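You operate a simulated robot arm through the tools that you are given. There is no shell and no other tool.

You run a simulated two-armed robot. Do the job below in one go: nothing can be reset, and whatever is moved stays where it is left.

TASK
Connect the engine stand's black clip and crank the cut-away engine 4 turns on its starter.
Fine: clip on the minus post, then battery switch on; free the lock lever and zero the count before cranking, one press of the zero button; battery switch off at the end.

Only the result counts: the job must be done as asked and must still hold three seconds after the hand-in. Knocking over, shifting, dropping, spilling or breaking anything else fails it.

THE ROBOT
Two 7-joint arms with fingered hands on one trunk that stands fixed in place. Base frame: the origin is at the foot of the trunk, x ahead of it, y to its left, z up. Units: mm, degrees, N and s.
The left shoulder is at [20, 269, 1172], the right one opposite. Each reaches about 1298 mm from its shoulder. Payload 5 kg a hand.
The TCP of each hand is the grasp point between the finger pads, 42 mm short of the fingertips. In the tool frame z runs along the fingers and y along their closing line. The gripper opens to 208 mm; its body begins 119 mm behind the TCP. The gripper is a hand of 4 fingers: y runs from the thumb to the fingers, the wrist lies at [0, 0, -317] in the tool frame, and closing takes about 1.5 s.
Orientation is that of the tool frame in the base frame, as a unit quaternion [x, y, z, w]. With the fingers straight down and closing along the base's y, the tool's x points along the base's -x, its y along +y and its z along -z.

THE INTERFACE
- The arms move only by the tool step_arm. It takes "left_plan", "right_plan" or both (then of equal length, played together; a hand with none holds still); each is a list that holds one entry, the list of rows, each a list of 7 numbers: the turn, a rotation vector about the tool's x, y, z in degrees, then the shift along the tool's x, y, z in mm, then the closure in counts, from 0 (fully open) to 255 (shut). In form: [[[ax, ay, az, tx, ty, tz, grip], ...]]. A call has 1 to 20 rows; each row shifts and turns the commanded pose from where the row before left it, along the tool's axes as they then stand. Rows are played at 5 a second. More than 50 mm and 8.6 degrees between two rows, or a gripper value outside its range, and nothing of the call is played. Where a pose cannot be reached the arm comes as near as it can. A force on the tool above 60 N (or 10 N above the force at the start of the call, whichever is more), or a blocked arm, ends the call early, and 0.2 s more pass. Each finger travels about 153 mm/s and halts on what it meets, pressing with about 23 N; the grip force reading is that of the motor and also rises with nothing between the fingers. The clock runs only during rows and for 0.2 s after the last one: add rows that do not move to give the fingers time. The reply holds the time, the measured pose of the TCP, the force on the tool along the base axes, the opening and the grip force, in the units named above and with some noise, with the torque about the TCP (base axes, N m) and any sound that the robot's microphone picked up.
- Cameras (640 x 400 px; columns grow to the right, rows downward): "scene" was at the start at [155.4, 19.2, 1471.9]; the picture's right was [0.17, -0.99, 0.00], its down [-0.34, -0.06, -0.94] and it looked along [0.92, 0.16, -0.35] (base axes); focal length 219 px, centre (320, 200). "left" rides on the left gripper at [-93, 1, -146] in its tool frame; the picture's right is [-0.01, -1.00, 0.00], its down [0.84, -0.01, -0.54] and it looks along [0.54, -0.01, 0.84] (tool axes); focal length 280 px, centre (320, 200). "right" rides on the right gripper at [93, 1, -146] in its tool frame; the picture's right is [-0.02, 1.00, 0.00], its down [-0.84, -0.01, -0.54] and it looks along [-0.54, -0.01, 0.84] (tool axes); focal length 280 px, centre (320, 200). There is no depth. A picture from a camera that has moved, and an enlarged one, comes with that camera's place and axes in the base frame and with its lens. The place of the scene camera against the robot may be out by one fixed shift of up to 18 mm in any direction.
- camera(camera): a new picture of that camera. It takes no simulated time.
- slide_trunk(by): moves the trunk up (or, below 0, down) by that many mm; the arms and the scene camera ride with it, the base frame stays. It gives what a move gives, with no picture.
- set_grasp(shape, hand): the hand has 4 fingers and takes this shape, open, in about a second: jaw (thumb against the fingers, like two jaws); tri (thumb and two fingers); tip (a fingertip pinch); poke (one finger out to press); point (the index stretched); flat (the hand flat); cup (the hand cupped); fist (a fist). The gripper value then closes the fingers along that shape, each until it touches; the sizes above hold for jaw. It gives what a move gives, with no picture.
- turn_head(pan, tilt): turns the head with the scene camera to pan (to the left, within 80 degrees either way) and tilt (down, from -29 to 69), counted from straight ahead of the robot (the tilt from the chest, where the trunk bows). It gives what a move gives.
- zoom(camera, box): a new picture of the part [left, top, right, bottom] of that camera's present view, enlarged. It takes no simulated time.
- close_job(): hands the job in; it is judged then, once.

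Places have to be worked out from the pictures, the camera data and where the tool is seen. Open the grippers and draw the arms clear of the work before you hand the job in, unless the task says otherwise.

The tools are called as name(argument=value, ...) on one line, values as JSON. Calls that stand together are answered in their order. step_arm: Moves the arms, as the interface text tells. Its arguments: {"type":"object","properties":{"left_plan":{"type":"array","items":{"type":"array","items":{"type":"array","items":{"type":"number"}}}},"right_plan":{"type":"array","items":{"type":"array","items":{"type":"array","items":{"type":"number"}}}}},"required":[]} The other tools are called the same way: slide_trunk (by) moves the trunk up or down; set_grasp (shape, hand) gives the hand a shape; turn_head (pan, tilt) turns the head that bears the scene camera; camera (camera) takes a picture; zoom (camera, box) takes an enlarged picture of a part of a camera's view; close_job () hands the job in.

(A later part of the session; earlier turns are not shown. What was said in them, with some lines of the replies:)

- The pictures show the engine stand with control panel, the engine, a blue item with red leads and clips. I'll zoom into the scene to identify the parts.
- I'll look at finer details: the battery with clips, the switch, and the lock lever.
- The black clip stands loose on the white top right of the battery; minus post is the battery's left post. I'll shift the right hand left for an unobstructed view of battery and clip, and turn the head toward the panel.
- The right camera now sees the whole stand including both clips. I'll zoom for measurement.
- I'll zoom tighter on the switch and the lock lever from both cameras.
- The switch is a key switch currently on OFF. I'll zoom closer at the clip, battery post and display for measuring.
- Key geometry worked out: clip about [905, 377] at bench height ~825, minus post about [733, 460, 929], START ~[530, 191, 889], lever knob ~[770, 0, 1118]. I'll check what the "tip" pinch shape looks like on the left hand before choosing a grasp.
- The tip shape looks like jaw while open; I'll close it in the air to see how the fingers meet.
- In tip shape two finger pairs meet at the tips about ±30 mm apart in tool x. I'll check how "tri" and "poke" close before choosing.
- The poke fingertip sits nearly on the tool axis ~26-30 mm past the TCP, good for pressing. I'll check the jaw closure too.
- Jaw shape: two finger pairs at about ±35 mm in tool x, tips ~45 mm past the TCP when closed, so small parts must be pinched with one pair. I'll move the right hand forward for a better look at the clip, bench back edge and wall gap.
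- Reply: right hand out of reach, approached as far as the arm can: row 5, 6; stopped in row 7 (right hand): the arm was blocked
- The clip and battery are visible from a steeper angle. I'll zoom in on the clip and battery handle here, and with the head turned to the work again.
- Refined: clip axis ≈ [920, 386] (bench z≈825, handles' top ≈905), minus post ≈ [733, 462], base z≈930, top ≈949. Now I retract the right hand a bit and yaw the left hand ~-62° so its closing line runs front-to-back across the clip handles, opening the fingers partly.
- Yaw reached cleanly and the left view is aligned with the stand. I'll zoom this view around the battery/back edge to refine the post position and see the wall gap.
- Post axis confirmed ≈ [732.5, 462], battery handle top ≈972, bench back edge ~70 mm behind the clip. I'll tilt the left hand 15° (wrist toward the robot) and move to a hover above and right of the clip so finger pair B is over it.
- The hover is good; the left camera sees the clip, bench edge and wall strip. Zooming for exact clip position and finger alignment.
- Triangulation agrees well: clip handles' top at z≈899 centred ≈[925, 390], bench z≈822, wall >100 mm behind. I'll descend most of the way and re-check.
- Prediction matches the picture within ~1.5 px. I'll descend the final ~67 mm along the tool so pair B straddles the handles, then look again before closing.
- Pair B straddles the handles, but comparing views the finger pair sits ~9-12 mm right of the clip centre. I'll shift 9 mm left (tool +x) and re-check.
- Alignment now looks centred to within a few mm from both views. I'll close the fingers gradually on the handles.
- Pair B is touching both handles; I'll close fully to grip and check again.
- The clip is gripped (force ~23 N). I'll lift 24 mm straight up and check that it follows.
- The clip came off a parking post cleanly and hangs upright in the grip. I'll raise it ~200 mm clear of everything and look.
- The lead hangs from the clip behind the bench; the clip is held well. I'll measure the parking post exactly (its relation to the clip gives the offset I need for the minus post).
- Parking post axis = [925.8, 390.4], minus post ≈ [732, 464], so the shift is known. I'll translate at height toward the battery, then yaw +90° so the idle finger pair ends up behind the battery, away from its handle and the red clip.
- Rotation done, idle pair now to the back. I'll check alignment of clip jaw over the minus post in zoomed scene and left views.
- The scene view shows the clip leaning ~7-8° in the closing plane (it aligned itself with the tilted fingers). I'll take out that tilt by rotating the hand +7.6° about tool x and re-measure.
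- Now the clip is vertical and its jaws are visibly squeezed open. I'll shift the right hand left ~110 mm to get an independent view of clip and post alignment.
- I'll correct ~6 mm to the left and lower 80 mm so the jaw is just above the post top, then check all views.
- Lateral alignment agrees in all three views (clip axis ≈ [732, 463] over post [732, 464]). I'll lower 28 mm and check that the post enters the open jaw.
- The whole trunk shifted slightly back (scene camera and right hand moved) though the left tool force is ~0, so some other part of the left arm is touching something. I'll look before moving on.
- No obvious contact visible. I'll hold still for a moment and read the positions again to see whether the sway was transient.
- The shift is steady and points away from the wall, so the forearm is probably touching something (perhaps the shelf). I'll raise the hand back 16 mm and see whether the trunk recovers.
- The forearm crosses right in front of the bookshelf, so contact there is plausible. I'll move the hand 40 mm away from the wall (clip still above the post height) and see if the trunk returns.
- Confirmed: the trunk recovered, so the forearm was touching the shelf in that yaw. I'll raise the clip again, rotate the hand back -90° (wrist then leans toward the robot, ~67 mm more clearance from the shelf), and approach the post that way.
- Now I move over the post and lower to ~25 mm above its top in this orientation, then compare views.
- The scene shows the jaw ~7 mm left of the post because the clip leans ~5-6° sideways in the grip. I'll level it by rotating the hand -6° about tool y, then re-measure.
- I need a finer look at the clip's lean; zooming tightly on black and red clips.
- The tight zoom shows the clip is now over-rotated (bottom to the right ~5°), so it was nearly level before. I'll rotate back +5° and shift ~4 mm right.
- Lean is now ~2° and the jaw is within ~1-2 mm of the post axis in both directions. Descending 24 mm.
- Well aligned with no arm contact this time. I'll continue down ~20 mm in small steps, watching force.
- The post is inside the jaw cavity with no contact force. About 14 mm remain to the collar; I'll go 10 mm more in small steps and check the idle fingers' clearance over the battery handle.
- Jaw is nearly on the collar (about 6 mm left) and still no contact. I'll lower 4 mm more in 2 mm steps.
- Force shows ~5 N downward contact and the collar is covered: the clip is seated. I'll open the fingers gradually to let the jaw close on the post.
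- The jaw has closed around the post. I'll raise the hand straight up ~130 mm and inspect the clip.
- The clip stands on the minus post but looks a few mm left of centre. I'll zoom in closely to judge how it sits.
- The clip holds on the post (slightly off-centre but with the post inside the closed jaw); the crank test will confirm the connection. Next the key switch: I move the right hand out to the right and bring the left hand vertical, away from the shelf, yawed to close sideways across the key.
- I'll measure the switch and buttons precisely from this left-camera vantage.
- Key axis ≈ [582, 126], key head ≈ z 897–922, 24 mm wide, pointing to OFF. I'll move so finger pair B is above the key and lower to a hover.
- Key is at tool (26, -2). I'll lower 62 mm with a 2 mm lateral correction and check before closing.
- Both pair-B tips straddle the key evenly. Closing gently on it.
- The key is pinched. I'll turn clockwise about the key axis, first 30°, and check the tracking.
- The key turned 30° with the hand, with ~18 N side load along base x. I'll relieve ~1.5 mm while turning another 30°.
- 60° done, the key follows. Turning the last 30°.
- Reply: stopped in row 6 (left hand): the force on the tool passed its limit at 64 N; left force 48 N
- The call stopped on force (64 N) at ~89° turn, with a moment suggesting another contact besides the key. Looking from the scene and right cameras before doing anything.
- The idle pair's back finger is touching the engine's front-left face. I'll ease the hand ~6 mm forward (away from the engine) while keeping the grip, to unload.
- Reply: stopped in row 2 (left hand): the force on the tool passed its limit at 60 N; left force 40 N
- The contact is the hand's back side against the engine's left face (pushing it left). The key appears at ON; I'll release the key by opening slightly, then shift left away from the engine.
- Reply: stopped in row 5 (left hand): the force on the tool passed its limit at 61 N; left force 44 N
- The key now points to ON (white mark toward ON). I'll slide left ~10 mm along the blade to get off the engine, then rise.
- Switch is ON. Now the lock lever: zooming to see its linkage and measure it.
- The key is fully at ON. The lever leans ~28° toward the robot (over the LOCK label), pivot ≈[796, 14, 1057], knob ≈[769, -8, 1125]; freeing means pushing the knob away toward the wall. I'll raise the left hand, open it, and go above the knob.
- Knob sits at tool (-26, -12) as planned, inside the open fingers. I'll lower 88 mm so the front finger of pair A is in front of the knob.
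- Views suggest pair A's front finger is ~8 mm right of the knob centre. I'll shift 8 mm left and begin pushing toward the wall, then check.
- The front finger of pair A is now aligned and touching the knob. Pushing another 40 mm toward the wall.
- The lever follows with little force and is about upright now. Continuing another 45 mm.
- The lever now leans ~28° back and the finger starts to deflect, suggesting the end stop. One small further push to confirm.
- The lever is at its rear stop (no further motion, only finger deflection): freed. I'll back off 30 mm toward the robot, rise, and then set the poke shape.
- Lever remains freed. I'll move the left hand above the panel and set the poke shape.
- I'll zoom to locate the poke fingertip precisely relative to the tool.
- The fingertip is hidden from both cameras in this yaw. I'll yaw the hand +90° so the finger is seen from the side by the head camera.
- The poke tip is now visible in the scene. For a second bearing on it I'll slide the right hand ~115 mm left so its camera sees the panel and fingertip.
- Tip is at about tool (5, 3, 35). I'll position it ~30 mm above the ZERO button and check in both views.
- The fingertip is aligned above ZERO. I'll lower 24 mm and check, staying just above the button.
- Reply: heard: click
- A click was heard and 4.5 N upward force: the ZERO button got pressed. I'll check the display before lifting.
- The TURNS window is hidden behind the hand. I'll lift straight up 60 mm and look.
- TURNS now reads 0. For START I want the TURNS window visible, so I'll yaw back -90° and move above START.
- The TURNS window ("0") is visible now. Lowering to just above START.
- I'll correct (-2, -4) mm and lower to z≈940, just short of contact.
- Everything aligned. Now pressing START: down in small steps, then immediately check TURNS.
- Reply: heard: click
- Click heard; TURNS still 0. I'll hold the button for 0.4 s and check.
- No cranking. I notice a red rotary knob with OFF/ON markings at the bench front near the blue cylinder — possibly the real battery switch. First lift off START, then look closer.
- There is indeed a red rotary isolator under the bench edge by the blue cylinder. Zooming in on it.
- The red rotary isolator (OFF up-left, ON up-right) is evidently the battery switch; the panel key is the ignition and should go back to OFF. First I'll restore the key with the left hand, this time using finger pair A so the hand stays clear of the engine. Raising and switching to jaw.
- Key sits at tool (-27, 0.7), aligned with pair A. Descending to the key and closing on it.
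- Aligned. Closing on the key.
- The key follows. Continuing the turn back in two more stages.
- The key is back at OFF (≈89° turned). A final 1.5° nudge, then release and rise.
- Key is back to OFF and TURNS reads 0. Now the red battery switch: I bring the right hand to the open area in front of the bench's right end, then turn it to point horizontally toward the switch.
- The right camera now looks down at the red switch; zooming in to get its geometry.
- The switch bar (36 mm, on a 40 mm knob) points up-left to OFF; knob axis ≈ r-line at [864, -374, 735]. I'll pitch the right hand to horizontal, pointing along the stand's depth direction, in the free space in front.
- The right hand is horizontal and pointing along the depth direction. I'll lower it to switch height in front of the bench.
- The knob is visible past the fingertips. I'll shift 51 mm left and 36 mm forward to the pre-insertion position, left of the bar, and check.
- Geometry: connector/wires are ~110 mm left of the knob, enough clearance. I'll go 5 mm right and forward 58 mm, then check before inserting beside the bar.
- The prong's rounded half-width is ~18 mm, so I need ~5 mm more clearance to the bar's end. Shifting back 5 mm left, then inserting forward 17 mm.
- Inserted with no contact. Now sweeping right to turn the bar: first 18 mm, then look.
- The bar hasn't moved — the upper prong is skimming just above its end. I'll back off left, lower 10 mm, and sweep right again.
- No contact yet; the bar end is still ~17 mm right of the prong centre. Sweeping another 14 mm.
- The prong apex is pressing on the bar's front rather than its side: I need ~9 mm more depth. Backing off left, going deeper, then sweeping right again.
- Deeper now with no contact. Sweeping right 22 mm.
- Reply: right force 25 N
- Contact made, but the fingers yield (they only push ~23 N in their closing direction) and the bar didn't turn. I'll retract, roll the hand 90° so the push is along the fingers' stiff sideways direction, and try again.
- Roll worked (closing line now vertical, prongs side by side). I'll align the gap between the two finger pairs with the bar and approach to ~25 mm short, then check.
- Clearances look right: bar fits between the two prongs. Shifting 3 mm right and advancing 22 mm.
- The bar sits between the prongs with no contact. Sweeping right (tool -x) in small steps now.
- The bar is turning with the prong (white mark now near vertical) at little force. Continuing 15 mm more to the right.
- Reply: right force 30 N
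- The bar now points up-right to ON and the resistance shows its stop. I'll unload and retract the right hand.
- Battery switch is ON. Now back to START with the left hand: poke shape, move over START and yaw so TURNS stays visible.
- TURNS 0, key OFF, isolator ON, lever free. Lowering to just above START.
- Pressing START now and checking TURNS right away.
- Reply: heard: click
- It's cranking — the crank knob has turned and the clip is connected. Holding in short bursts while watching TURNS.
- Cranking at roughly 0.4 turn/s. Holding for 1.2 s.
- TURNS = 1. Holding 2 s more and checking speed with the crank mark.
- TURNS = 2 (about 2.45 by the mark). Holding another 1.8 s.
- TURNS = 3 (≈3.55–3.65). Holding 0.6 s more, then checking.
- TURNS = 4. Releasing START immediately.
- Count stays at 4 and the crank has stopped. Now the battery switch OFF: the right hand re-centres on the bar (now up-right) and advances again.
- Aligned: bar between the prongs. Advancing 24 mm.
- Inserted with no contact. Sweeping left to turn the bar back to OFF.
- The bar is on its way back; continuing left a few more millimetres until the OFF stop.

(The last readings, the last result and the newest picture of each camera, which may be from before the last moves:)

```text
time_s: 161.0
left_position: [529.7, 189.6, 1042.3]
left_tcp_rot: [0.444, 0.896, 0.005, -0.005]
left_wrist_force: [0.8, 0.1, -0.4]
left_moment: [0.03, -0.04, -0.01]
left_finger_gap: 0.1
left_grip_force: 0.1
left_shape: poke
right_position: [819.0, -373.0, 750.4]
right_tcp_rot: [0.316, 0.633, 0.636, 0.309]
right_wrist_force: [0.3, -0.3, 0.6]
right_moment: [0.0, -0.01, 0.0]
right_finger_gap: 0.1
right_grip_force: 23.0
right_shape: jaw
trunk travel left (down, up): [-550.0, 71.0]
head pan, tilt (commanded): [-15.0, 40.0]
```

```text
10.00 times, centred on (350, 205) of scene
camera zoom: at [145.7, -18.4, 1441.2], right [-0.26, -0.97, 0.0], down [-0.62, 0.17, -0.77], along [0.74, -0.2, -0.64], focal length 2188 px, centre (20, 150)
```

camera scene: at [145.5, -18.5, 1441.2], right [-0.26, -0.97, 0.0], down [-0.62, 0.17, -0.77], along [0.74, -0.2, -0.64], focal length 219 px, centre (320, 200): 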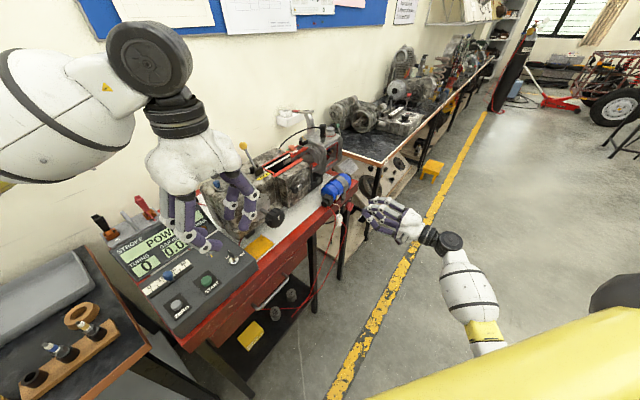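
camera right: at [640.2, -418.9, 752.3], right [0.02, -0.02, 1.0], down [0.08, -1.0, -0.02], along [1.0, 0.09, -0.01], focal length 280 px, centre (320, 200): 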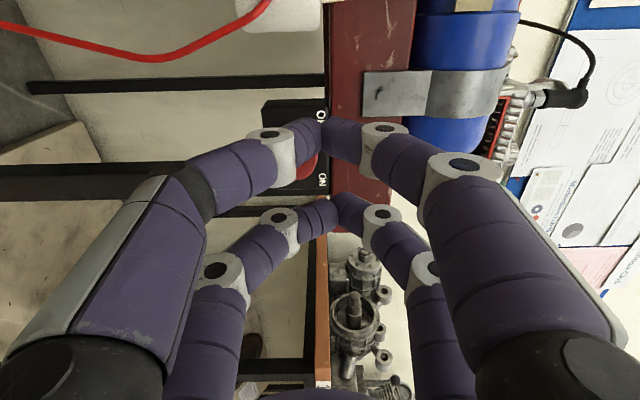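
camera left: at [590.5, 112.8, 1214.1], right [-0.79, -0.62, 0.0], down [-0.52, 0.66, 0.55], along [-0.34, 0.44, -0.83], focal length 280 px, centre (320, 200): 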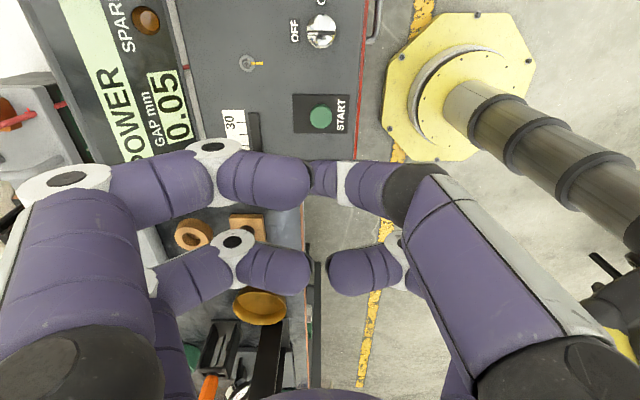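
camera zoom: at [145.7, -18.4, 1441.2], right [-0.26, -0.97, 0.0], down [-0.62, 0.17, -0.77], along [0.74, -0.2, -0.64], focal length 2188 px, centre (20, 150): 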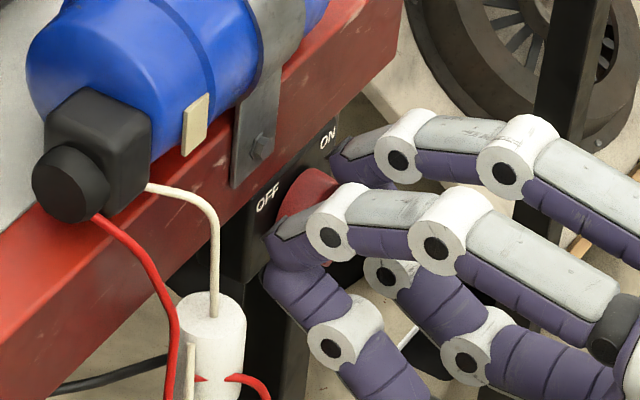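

The bar still appears at ON — the right prong slid over its front. I'll retract slightly and look at the bar before retrying deeper.

step_arm(right_plan=[[[0, 0, 0, 0, 0, -15, 255], [0, 0, 0, 0, 0, -20, 255], [0, 0, 0, -10, 0, -10, 255], [0, 0, 0, -10, 0, 0, 255], [0, 0, 0, -9, 0, 0, 255], [0, 0, 0, 0, 0, 0, 255]]])

zoom(camera="right", box=[240, 80, 420, 240])

zoom(camera="scene", box=[325, 185, 375, 225])

```text
time_s: 162.4
left_position: [529.8, 189.2, 1042.5]
left_tcp_rot: [0.444, 0.896, 0.005, -0.006]
left_wrist_force: [-0.1, -1.1, 0.0]
left_moment: [0.02, 0.0, 0.01]
left_finger_gap: 0.2
left_grip_force: 0.1
left_shape: poke
right_position: [801.5, -422.5, 750.6]
right_tcp_rot: [0.317, 0.633, 0.636, 0.309]
right_wrist_force: [-0.2, -0.3, -0.7]
right_moment: [-0.03, 0.01, 0.02]
right_finger_gap: 0.3
right_grip_force: 22.7
right_shape: jaw
trunk travel left (down, up): [-550.0, 71.0]
head pan, tilt (commanded): [-15.0, 40.0]
```

```text
2.50 times, centred on (330, 160) of right
camera zoom: at [627.6, -437.3, 751.7], right [0.02, -0.02, 1.0], down [0.08, -1.0, -0.02], along [1.0, 0.09, -0.01], focal length 701 px, centre (295, 300)
```

zoom: 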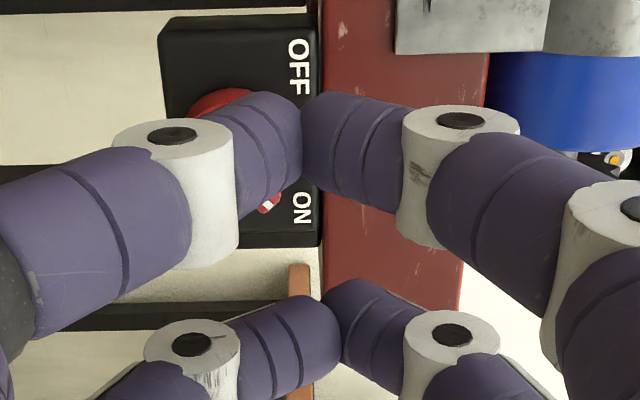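

```text
10.00 times, centred on (350, 205) of scene
camera zoom: at [145.8, -18.5, 1441.1], right [-0.26, -0.97, 0.0], down [-0.62, 0.17, -0.77], along [0.74, -0.2, -0.64], focal length 2188 px, centre (20, 150)
```

zoom: 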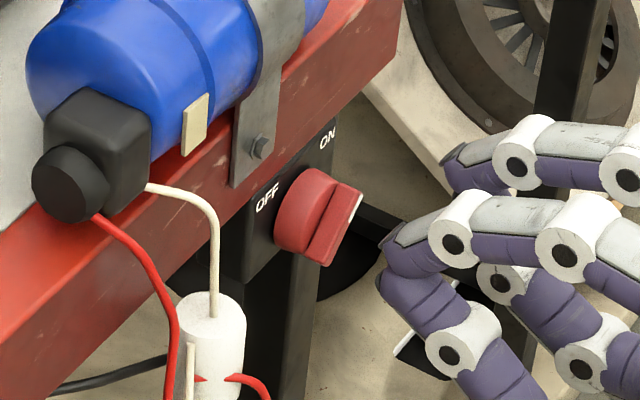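

Bar is unmoved at ON; the right prong needs more depth. I'll yaw 3° so the right prong leads, and insert ~5 mm deeper.

step_arm(right_plan=[[[0, 3, 0, -1.5, 0, 0, 255], [0, 0, 0, 0, 0, 14, 255], [0, 0, 0, 0, 0, 14, 255], [0, 0, 0, 0, 0, 10, 255], [0, 0, 0, 0, 0, 6, 255], [0, 0, 0, 0, 0, 5, 255], [0, 0, 0, 0, 0, 0, 255]]])

zoom(camera="right", box=[240, 80, 420, 240])

zoom(camera="scene", box=[325, 185, 375, 225])

```text
time_s: 164.0
left_position: [528.3, 189.3, 1041.9]
left_tcp_rot: [0.444, 0.896, 0.005, -0.005]
left_wrist_force: [-1.2, -1.7, -0.7]
left_moment: [-0.01, 0.03, -0.03]
left_finger_gap: 0.2
left_grip_force: 0.1
left_shape: poke
right_position: [840.2, -392.1, 750.1]
right_tcp_rot: [0.3, 0.641, 0.644, 0.293]
right_wrist_force: [-0.3, 0.3, 0.3]
right_moment: [-0.02, 0.03, 0.03]
right_finger_gap: 0.0
right_grip_force: 23.1
right_shape: jaw
trunk travel left (down, up): [-550.0, 71.0]
head pan, tilt (commanded): [-15.0, 40.0]
```

```text
2.50 times, centred on (330, 160) of right
camera zoom: at [667.1, -416.4, 751.9], right [0.02, -0.02, 1.0], down [0.14, -0.99, -0.02], along [0.99, 0.14, -0.01], focal length 701 px, centre (295, 300)
```

zoom: 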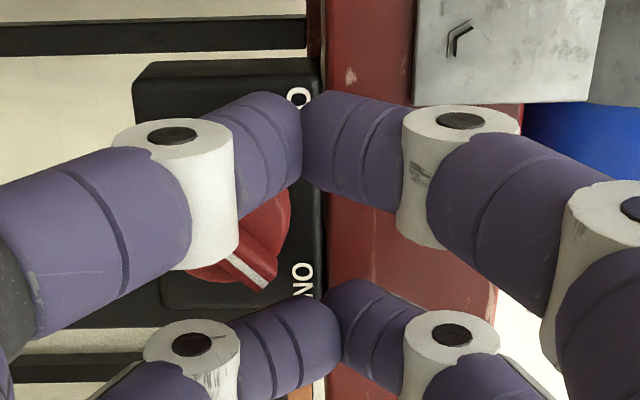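

```text
10.00 times, centred on (350, 205) of scene
camera zoom: at [145.8, -18.3, 1441.2], right [-0.26, -0.97, 0.0], down [-0.62, 0.17, -0.77], along [0.74, -0.2, -0.64], focal length 2188 px, centre (20, 150)
```

zoom: 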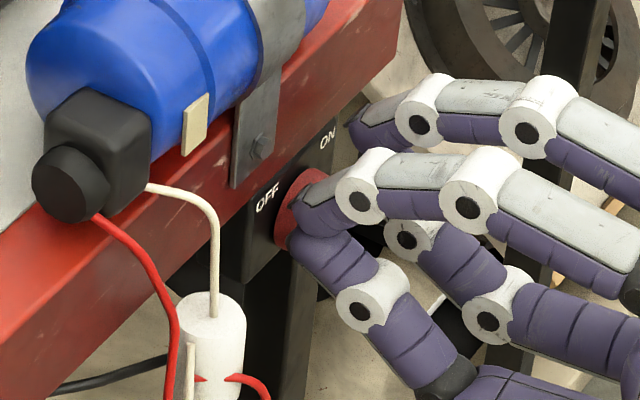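

The right pair's tips are still displaced ~13 mm upward from the earlier deflection, so it rides above the bar. I'll retract, reopen and re-close the fingers to recentre them.

step_arm(right_plan=[[[0, 0, 0, 0, 0, -20, 255], [0, 0, 0, 0, 0, -40, 255], [0, 0, 0, 0, 0, -40, 255], [0, 0, 0, 0, 0, 0, 180], [0, 0, 0, 0, 0, 0, 150], [0, 0, 0, 0, 0, 0, 150], [0, 0, 0, 0, 0, 0, 150], [0, 0, 0, 0, 0, 0, 255], [0, 0, 0, 0, 0, 0, 255], [0, 0, 0, 0, 0, 0, 255], [0, 0, 0, 0, 0, 0, 255], [0, 0, 0, 0, 0, 0, 255], [0, 0, 0, 0, 0, 0, 255]]])

zoom(camera="right", box=[240, 80, 420, 240])

zoom(camera="scene", box=[325, 185, 405, 245])

```text
time_s: 166.8
left_position: [530.3, 189.7, 1041.8]
left_tcp_rot: [0.444, 0.896, 0.006, -0.004]
left_wrist_force: [-1.1, 0.1, -0.2]
left_moment: [0.0, -0.03, 0.01]
left_finger_gap: 0.0
left_grip_force: 0.1
left_shape: poke
right_position: [764.1, -455.9, 752.3]
right_tcp_rot: [0.3, 0.64, 0.644, 0.292]
right_wrist_force: [0.1, -0.2, -0.3]
right_moment: [0.01, -0.03, 0.02]
right_finger_gap: 0.4
right_grip_force: 23.0
right_shape: jaw
trunk travel left (down, up): [-550.0, 71.0]
head pan, tilt (commanded): [-15.0, 40.0]
```

```text
2.50 times, centred on (330, 160) of right
camera zoom: at [591.1, -479.9, 754.7], right [0.02, -0.02, 1.0], down [0.14, -0.99, -0.02], along [0.99, 0.14, -0.01], focal length 701 px, centre (295, 300)
```

zoom: 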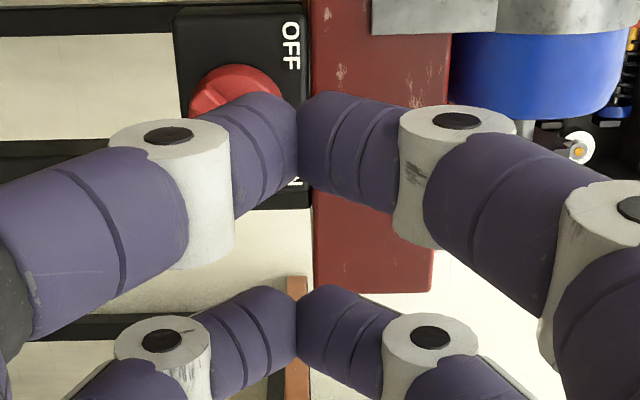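

```text
6.67 times, centred on (365, 215) of scene
camera zoom: at [145.7, -18.4, 1441.2], right [-0.26, -0.97, 0.0], down [-0.62, 0.17, -0.77], along [0.74, -0.2, -0.64], focal length 1458 px, centre (20, 100)
```

zoom: 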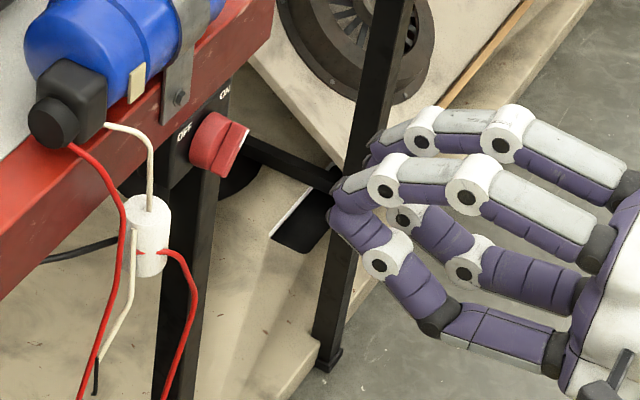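

Both pairs are centred again. Re-inserting around the bar with the right prong leading.

step_arm(right_plan=[[[0, 0, 0, -3, -2, 20, 255], [0, 0, 0, 0, 0, 25, 255], [0, 0, 0, 0, 0, 25, 255], [0, 0, 0, 0, 0, 12, 255], [0, 0, 0, 0, 0, 8, 255], [0, 0, 0, 0, 0, 7, 255], [0, 0, 0, 0, 0, 0, 255]]])

zoom(camera="right", box=[240, 80, 420, 240])

zoom(camera="scene", box=[325, 185, 375, 225])

```text
time_s: 168.4
left_position: [530.2, 188.5, 1042.3]
left_tcp_rot: [0.444, 0.896, 0.005, -0.006]
left_wrist_force: [-1.3, -0.4, -0.1]
left_moment: [-0.01, 0.03, -0.03]
left_finger_gap: 0.2
left_grip_force: 0.1
left_shape: poke
right_position: [839.1, -396.3, 751.3]
right_tcp_rot: [0.3, 0.641, 0.643, 0.293]
right_wrist_force: [-0.1, 0.0, 0.1]
right_moment: [0.02, 0.01, 0.0]
right_finger_gap: 0.0
right_grip_force: 22.7
right_shape: jaw
trunk travel left (down, up): [-550.0, 71.0]
head pan, tilt (commanded): [-15.0, 40.0]
```

```text
2.50 times, centred on (330, 160) of right
camera zoom: at [665.8, -420.3, 751.1], right [0.02, -0.02, 1.0], down [0.14, -0.99, -0.02], along [0.99, 0.14, -0.01], focal length 701 px, centre (295, 300)
```

zoom: 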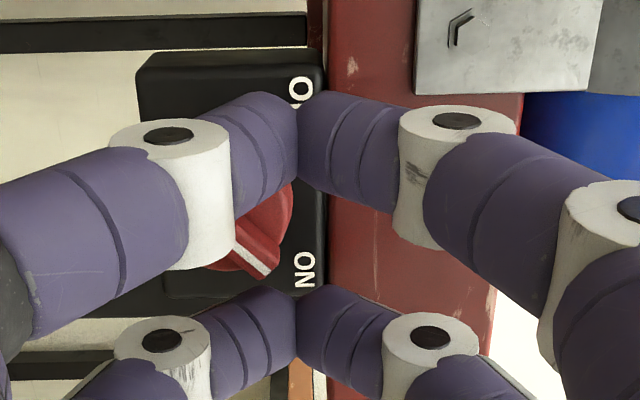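

```text
10.00 times, centred on (350, 205) of scene
camera zoom: at [145.8, -18.4, 1441.1], right [-0.26, -0.97, 0.0], down [-0.62, 0.17, -0.77], along [0.74, -0.2, -0.64], focal length 2188 px, centre (20, 150)
```

zoom: 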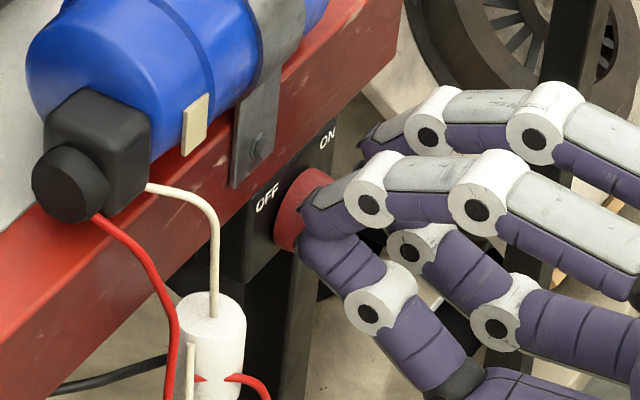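

The bar's end lies between the prongs. Sweeping left again.

step_arm(right_plan=[[[0, 0, 0, 4, 0, 0, 255], [0, 0, 0, 4, 0, 0, 255], [0, 0, 0, 4, 0, 0, 255], [0, 0, 0, 3, 0, 0, 255], [0, 0, 0, 0, 0, 0, 255]]])

zoom(camera="right", box=[240, 80, 420, 240])

zoom(camera="scene", box=[325, 185, 375, 225])

```text
time_s: 169.6
left_position: [528.8, 188.6, 1040.6]
left_tcp_rot: [0.444, 0.896, 0.005, -0.006]
left_wrist_force: [-0.2, 0.0, 0.5]
left_moment: [0.03, 0.02, -0.01]
left_finger_gap: 0.1
left_grip_force: 0.0
left_shape: poke
right_position: [829.4, -384.7, 749.6]
right_tcp_rot: [0.3, 0.64, 0.644, 0.293]
right_wrist_force: [0.6, -1.6, 1.0]
right_moment: [-0.02, -0.03, -0.07]
right_finger_gap: 0.0
right_grip_force: 22.9
right_shape: jaw
trunk travel left (down, up): [-550.0, 71.0]
head pan, tilt (commanded): [-15.0, 40.0]
```

```text
2.50 times, centred on (330, 160) of right
camera zoom: at [656.6, -408.6, 750.3], right [0.02, -0.02, 1.0], down [0.14, -0.99, -0.02], along [0.99, 0.14, -0.01], focal length 701 px, centre (295, 300)
```

zoom: 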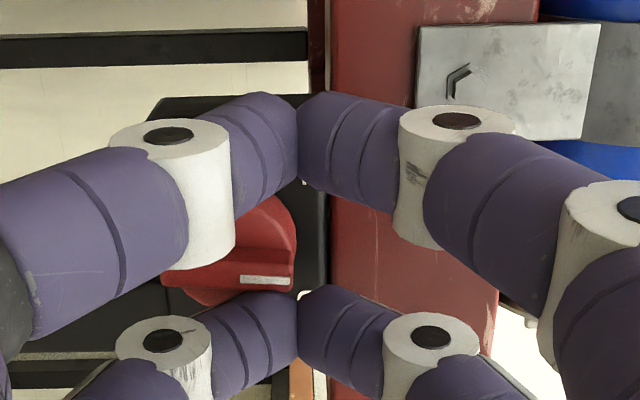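

```text
10.00 times, centred on (350, 205) of scene
camera zoom: at [145.6, -18.5, 1441.2], right [-0.26, -0.97, 0.0], down [-0.62, 0.17, -0.77], along [0.74, -0.2, -0.64], focal length 2188 px, centre (20, 150)
```

zoom: 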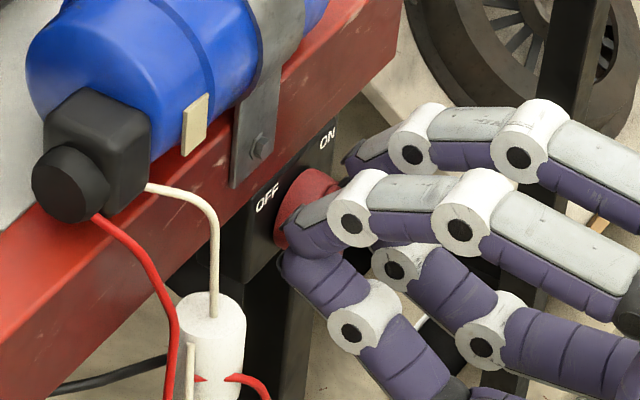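

The bar is now upright, halfway. Continuing left to the OFF stop.

step_arm(right_plan=[[[0, 0, 0, 4, 0, 0, 255], [0, 0, 0, 4, 0, 0, 255], [0, 0, 0, 4, 0, 0, 255], [0, 0, 0, 2, 0, 0, 255], [0, 0, 0, 0, 0, 0, 255]]])

zoom(camera="right", box=[240, 80, 420, 240])

zoom(camera="scene", box=[325, 185, 375, 225])

```text
time_s: 170.8
left_position: [529.8, 188.9, 1042.9]
left_tcp_rot: [0.444, 0.896, 0.006, -0.006]
left_wrist_force: [0.0, -0.9, 0.0]
left_moment: [0.01, 0.02, 0.01]
left_finger_gap: 0.0
left_grip_force: 0.1
left_shape: poke
right_position: [821.5, -376.3, 750.6]
right_tcp_rot: [0.301, 0.639, 0.644, 0.295]
right_wrist_force: [18.1, -22.8, 15.0]
right_moment: [-0.2, -0.89, -1.07]
right_finger_gap: 0.1
right_grip_force: 23.0
right_shape: jaw
trunk travel left (down, up): [-550.0, 71.0]
head pan, tilt (commanded): [-15.0, 40.0]
```

```text
2.50 times, centred on (330, 160) of right
camera zoom: at [648.1, -399.9, 751.9], right [0.01, -0.02, 1.0], down [0.13, -0.99, -0.02], along [0.99, 0.13, -0.01], focal length 701 px, centre (295, 300)
```

zoom: 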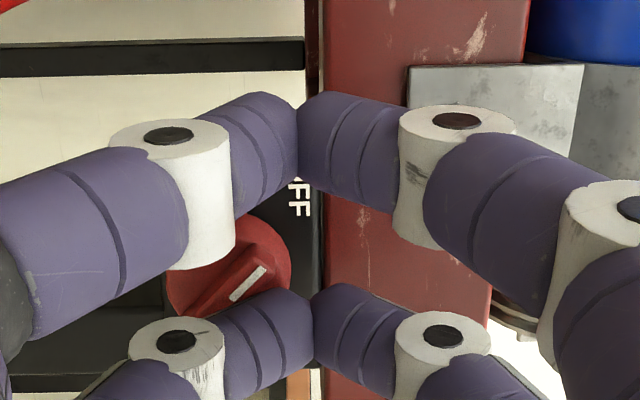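

```text
10.00 times, centred on (350, 205) of scene
camera zoom: at [145.7, -19.1, 1441.2], right [-0.26, -0.97, 0.0], down [-0.62, 0.17, -0.77], along [0.74, -0.2, -0.64], focal length 2188 px, centre (20, 150)
```

zoom: 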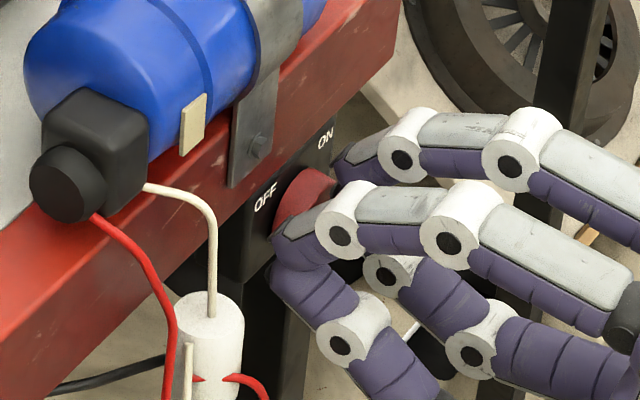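

Resistance (~29 N) at the symmetric position shows the OFF stop. Unloading and retracting, then verifying.

step_arm(right_plan=[[[0, 0, 0, -4, 0, 0, 255], [0, 0, 0, -5, 0, 0, 255], [0, 0, 0, 0, 0, -15, 255], [0, 0, 0, 0, 0, -30, 255], [0, 0, 0, 0, 0, -45, 255], [0, 0, 0, 0, 0, -45, 255], [0, 0, 0, 0, 0, 0, 255]]])

zoom(camera="scene", box=[325, 185, 375, 225])

camera(camera="right")

zoom(camera="right", box=[290, 80, 350, 140])

```text
time_s: 172.4
left_position: [529.7, 189.2, 1042.3]
left_tcp_rot: [0.443, 0.896, 0.006, -0.005]
left_wrist_force: [0.0, -0.3, 0.2]
left_moment: [0.02, -0.07, -0.01]
left_finger_gap: 0.0
left_grip_force: 0.0
left_shape: poke
right_position: [724.1, -471.8, 749.3]
right_tcp_rot: [0.3, 0.641, 0.643, 0.293]
right_wrist_force: [-0.1, 0.2, 0.7]
right_moment: [-0.01, 0.02, -0.01]
right_finger_gap: 0.2
right_grip_force: 22.4
right_shape: jaw
trunk travel left (down, up): [-550.0, 71.0]
head pan, tilt (commanded): [-15.0, 40.0]
```

```text
10.00 times, centred on (350, 205) of scene
camera zoom: at [145.4, -18.4, 1441.2], right [-0.26, -0.97, 0.0], down [-0.62, 0.17, -0.77], along [0.74, -0.2, -0.64], focal length 2188 px, centre (20, 150)
```

zoom: 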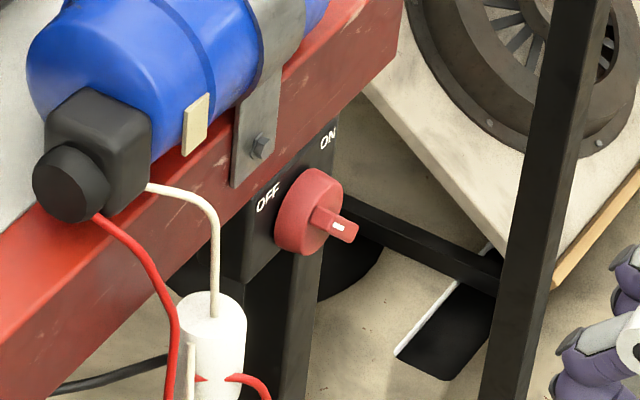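

```text
taken
camera right: at [550.1, -495.3, 750.7], right [0.02, -0.02, 1.0], down [0.14, -0.99, -0.02], along [0.99, 0.14, -0.01], focal length 280 px, centre (320, 200)
```

right: 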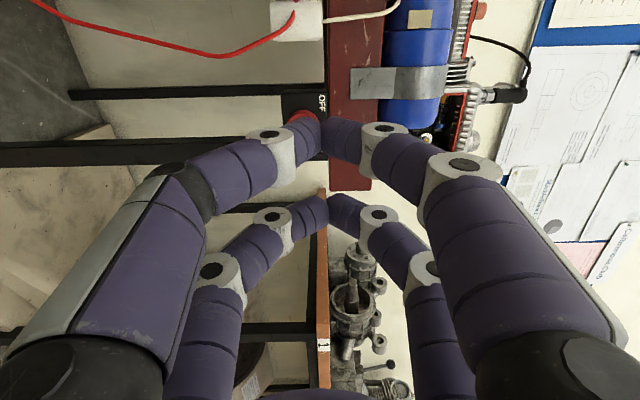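

```text
6.67 times, centred on (320, 110) of right
camera zoom: at [550.1, -495.3, 750.7], right [0.02, -0.02, 1.0], down [0.14, -0.99, -0.02], along [0.99, 0.14, -0.01], focal length 1869 px, centre (320, 800)
```

zoom: 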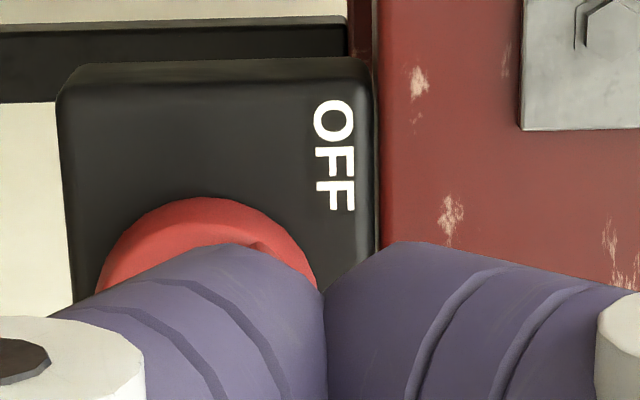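

The isolator is back exactly at OFF. Now I draw both arms clear: right hand back and up, left hand up, then open both.

step_arm(right_plan=[[[0, 0, 0, 0, 0, -40, 255], [0, 0, 0, 0, 20, -40, 255], [0, 0, 0, 0, 45, 0, 255], [0, 0, 0, 0, 45, 0, 255], [0, 0, 0, 0, 45, 0, 255], [0, 0, 0, 0, 45, 0, 255], [0, 0, 0, 0, 0, 0, 255]]], left_plan=[[[0, 0, 0, 0, 0, -45, 255], [0, 0, 0, 0, 0, -48, 255], [0, 0, 0, 0, 0, -48, 255], [0, 0, 0, 0, -20, -40, 255], [0, 0, 0, 0, -40, -20, 255], [0, 0, 0, 0, -40, 0, 255], [0, 0, 0, 0, 0, 0, 255]]])

set_grasp(hand="left", shape="jaw")

step_arm(right_plan=[[[0, 0, 0, 0, 0, 0, 150], [0, 0, 0, 0, 0, 0, 60], [0, 0, 0, 0, 0, 0, 0], [0, 0, 0, 0, 0, 0, 0], [0, 0, 0, 0, 0, 0, 0], [0, 0, 0, 0, 0, 0, 0]]], left_plan=[[[0, 0, 0, 0, 0, 0, 0], [0, 0, 0, 0, 0, 0, 0], [0, 0, 0, 0, 0, 0, 0], [0, 0, 0, 0, 0, 0, 0], [0, 0, 0, 0, 0, 0, 0], [0, 0, 0, 0, 0, 0, 0]]])

turn_head(pan=12, tilt=34)

camera(camera="scene")

```text
time_s: 174.0
left_position: [451.2, 127.3, 1243.2]
left_tcp_rot: [0.444, 0.896, 0.006, -0.006]
left_wrist_force: [-0.2, 0.4, -0.6]
left_moment: [0.04, 0.0, -0.02]
left_finger_gap: 0.0
left_grip_force: 0.0
left_shape: poke
right_position: [663.8, -519.0, 950.7]
right_tcp_rot: [0.299, 0.641, 0.644, 0.293]
right_wrist_force: [0.9, -0.8, -0.3]
right_moment: [-0.02, 0.0, 0.03]
right_finger_gap: 0.2
right_grip_force: 23.0
right_shape: jaw
trunk travel left (down, up): [-550.0, 71.0]
head pan, tilt (commanded): [-15.0, 40.0]
```

```text
time_s: 174.9
left_position: [452.5, 127.1, 1244.4]
left_tcp_rot: [0.444, 0.896, 0.005, -0.005]
left_wrist_force: [0.1, -0.6, 0.2]
left_moment: [-0.01, 0.01, -0.03]
left_finger_gap: 208.1
left_grip_force: 0.0
left_shape: jaw
right_position: [662.9, -518.8, 949.9]
right_tcp_rot: [0.299, 0.64, 0.644, 0.293]
right_wrist_force: [0.2, -1.0, 0.1]
right_moment: [-0.01, -0.01, -0.03]
right_finger_gap: 0.1
right_grip_force: 22.7
right_shape: jaw
trunk travel left (down, up): [-550.0, 71.0]
head pan, tilt (commanded): [-15.0, 40.0]
```

```text
time_s: 176.3
left_position: [452.4, 126.8, 1243.2]
left_tcp_rot: [0.444, 0.896, 0.006, -0.005]
left_wrist_force: [-0.6, -0.3, -0.4]
left_moment: [0.01, 0.02, 0.02]
left_finger_gap: 207.6
left_grip_force: 0.1
left_shape: jaw
right_position: [663.3, -518.8, 950.4]
right_tcp_rot: [0.299, 0.641, 0.643, 0.293]
right_wrist_force: [-0.1, -0.5, -0.6]
right_moment: [0.02, 0.02, 0.0]
right_finger_gap: 207.7
right_grip_force: 0.0
right_shape: jaw
trunk travel left (down, up): [-550.0, 71.0]
head pan, tilt (commanded): [-15.0, 40.0]
```

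```text
time_s: 177.2
left_position: [452.8, 127.2, 1244.5]
left_tcp_rot: [0.444, 0.896, 0.006, -0.005]
left_wrist_force: [0.1, -0.3, -1.3]
left_moment: [0.0, 0.01, 0.04]
left_finger_gap: 208.0
left_grip_force: 0.1
left_shape: jaw
right_position: [664.4, -519.3, 948.9]
right_tcp_rot: [0.299, 0.64, 0.644, 0.293]
right_wrist_force: [-0.4, -0.4, 0.0]
right_moment: [0.02, -0.03, 0.03]
right_finger_gap: 207.6
right_grip_force: 0.1
right_shape: jaw
trunk travel left (down, up): [-550.0, 71.0]
head pan, tilt (commanded): [12.0, 34.0]
```

```text
taken
camera scene: at [150.3, 21.9, 1450.2], right [0.21, -0.98, 0.0], down [-0.55, -0.12, -0.83], along [0.81, 0.17, -0.56], focal length 219 px, centre (320, 200)
```

scene: 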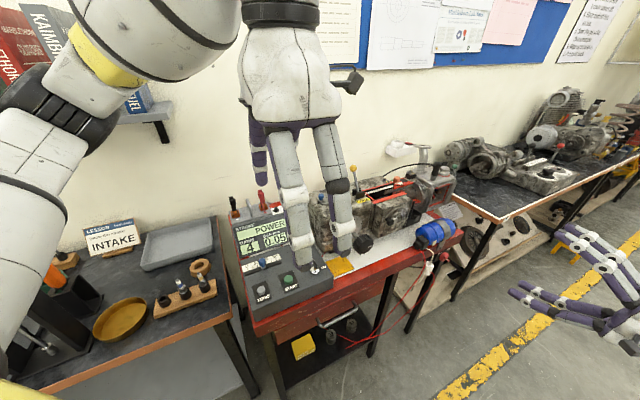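

Both grippers are open and clear of the work. Final check of the whole stand before handing in.

zoom(camera="scene", box=[220, 185, 340, 310])

zoom(camera="scene", box=[320, 150, 470, 290])

zoom(camera="scene", box=[420, 235, 450, 260])

zoom(camera="scene", box=[222, 185, 282, 230])

```text
3.20 times, centred on (280, 248) of scene
camera zoom: at [150.3, 21.9, 1450.2], right [0.21, -0.98, 0.0], down [-0.55, -0.12, -0.83], along [0.81, 0.17, -0.56], focal length 700 px, centre (448, 48)
```

zoom: 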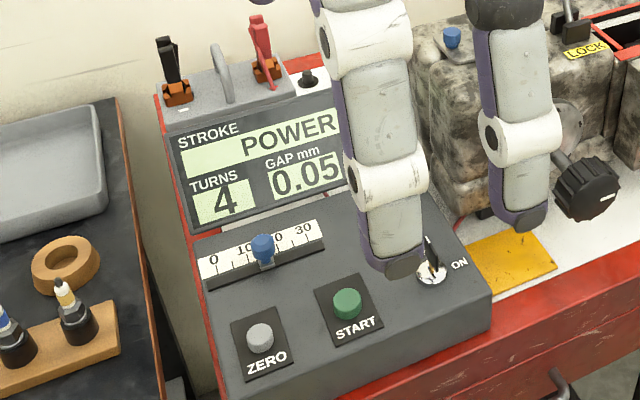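

```text
2.86 times, centred on (395, 220) of scene
camera zoom: at [150.3, 21.9, 1450.2], right [0.21, -0.98, 0.0], down [-0.55, -0.12, -0.83], along [0.81, 0.17, -0.56], focal length 625 px, centre (106, 143)
```

zoom: 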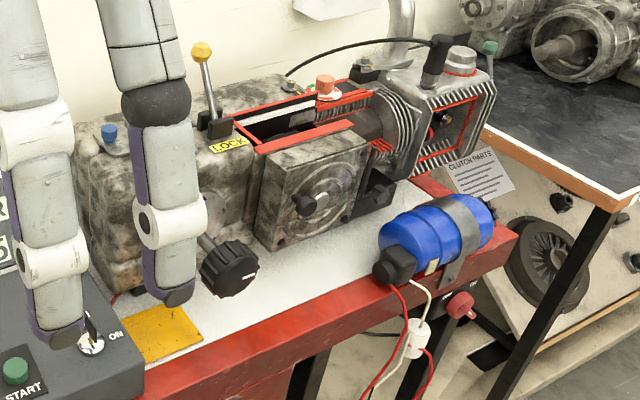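

```text
16.00 times, centred on (435, 248) of scene
camera zoom: at [150.3, 21.9, 1450.2], right [0.21, -0.98, 0.0], down [-0.55, -0.12, -0.83], along [0.81, 0.17, -0.56], focal length 3500 px, centre (-1520, -560)
```

zoom: 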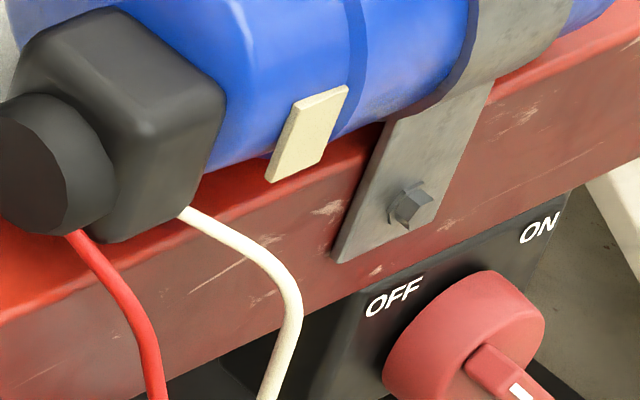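

```text
8.89 times, centred on (252, 208) of scene
camera zoom: at [150.3, 21.9, 1450.2], right [0.21, -0.98, 0.0], down [-0.55, -0.12, -0.83], along [0.81, 0.17, -0.56], focal length 1945 px, centre (924, 133)
```

zoom: 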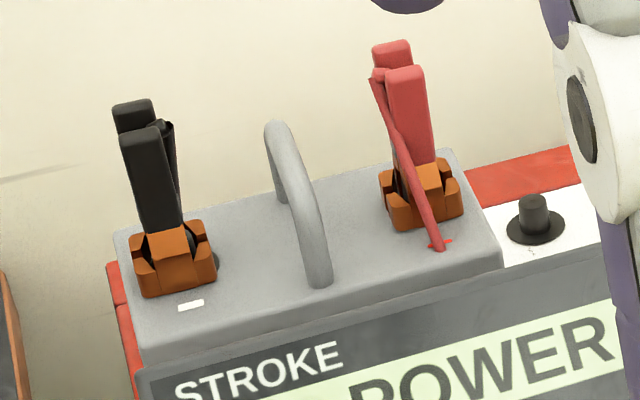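

All states are right: black clip on minus, TURNS 4, lever free, isolator OFF, key OFF, other items undisturbed. I'll raise the left hand a bit more to be well clear, then hand in.

step_arm(left_plan=[[[0, 0, 0, 0, 0, -40, 0], [0, 0, 0, 0, 0, -40, 0], [0, 0, 0, 20, 0, -30, 0], [0, 0, 0, 0, 0, 0, 0]]])

close_job()

```text
time_s: 178.2
left_position: [439.1, 141.0, 1352.4]
left_tcp_rot: [0.444, 0.896, 0.006, -0.006]
left_wrist_force: [0.3, -0.3, -0.4]
left_moment: [0.06, -0.02, 0.0]
left_finger_gap: 207.8
left_grip_force: 0.1
left_shape: jaw
right_position: [663.6, -518.7, 950.4]
right_tcp_rot: [0.3, 0.64, 0.644, 0.293]
right_wrist_force: [-0.3, -0.2, -0.7]
right_moment: [0.0, -0.03, 0.05]
right_finger_gap: 207.8
right_grip_force: 0.0
right_shape: jaw
trunk travel left (down, up): [-550.0, 71.0]
head pan, tilt (commanded): [12.0, 34.0]
```

```text
The job is handed in.
```

The job is handed in: the black clip is on the minus post and the engine was cranked until the counter read 4. I have not seen the judge's result.

**State at hand-in**
- **Clip:** sits on the minus post, about 5 mm off centre. It held through the crank, and the starter ran on it.
- **Battery switch:** this is the red rotary switch under the bench edge. I turned it on after fitting the clip and back to OFF at the end.
- **Lock lever:** swung back off the LOCK side before cranking.
- **Turns:** the count was zeroed with one press. I released START as it reached 4, and the crank coasted about 20° more. The display still showed 4 at hand-in.
- **Arms:** both grippers are open and clear of the work.

**Other things I touched**
- **Key switch:** I first took the panel key for the battery switch and turned it on. I turned it back to OFF before cranking.
- **Early START press:** I pressed START once before the battery switch was on. Nothing turned and the count stayed at 0.
- **Contacts:** two stretches of the left arm's work made contact. Its forearm most likely pressed on the bookshelf while I placed the clip. The left hand also pushed on the engine's left side while I turned the key, which stopped that move at 64 N. I saw nothing shifted or knocked over in the later pictures.
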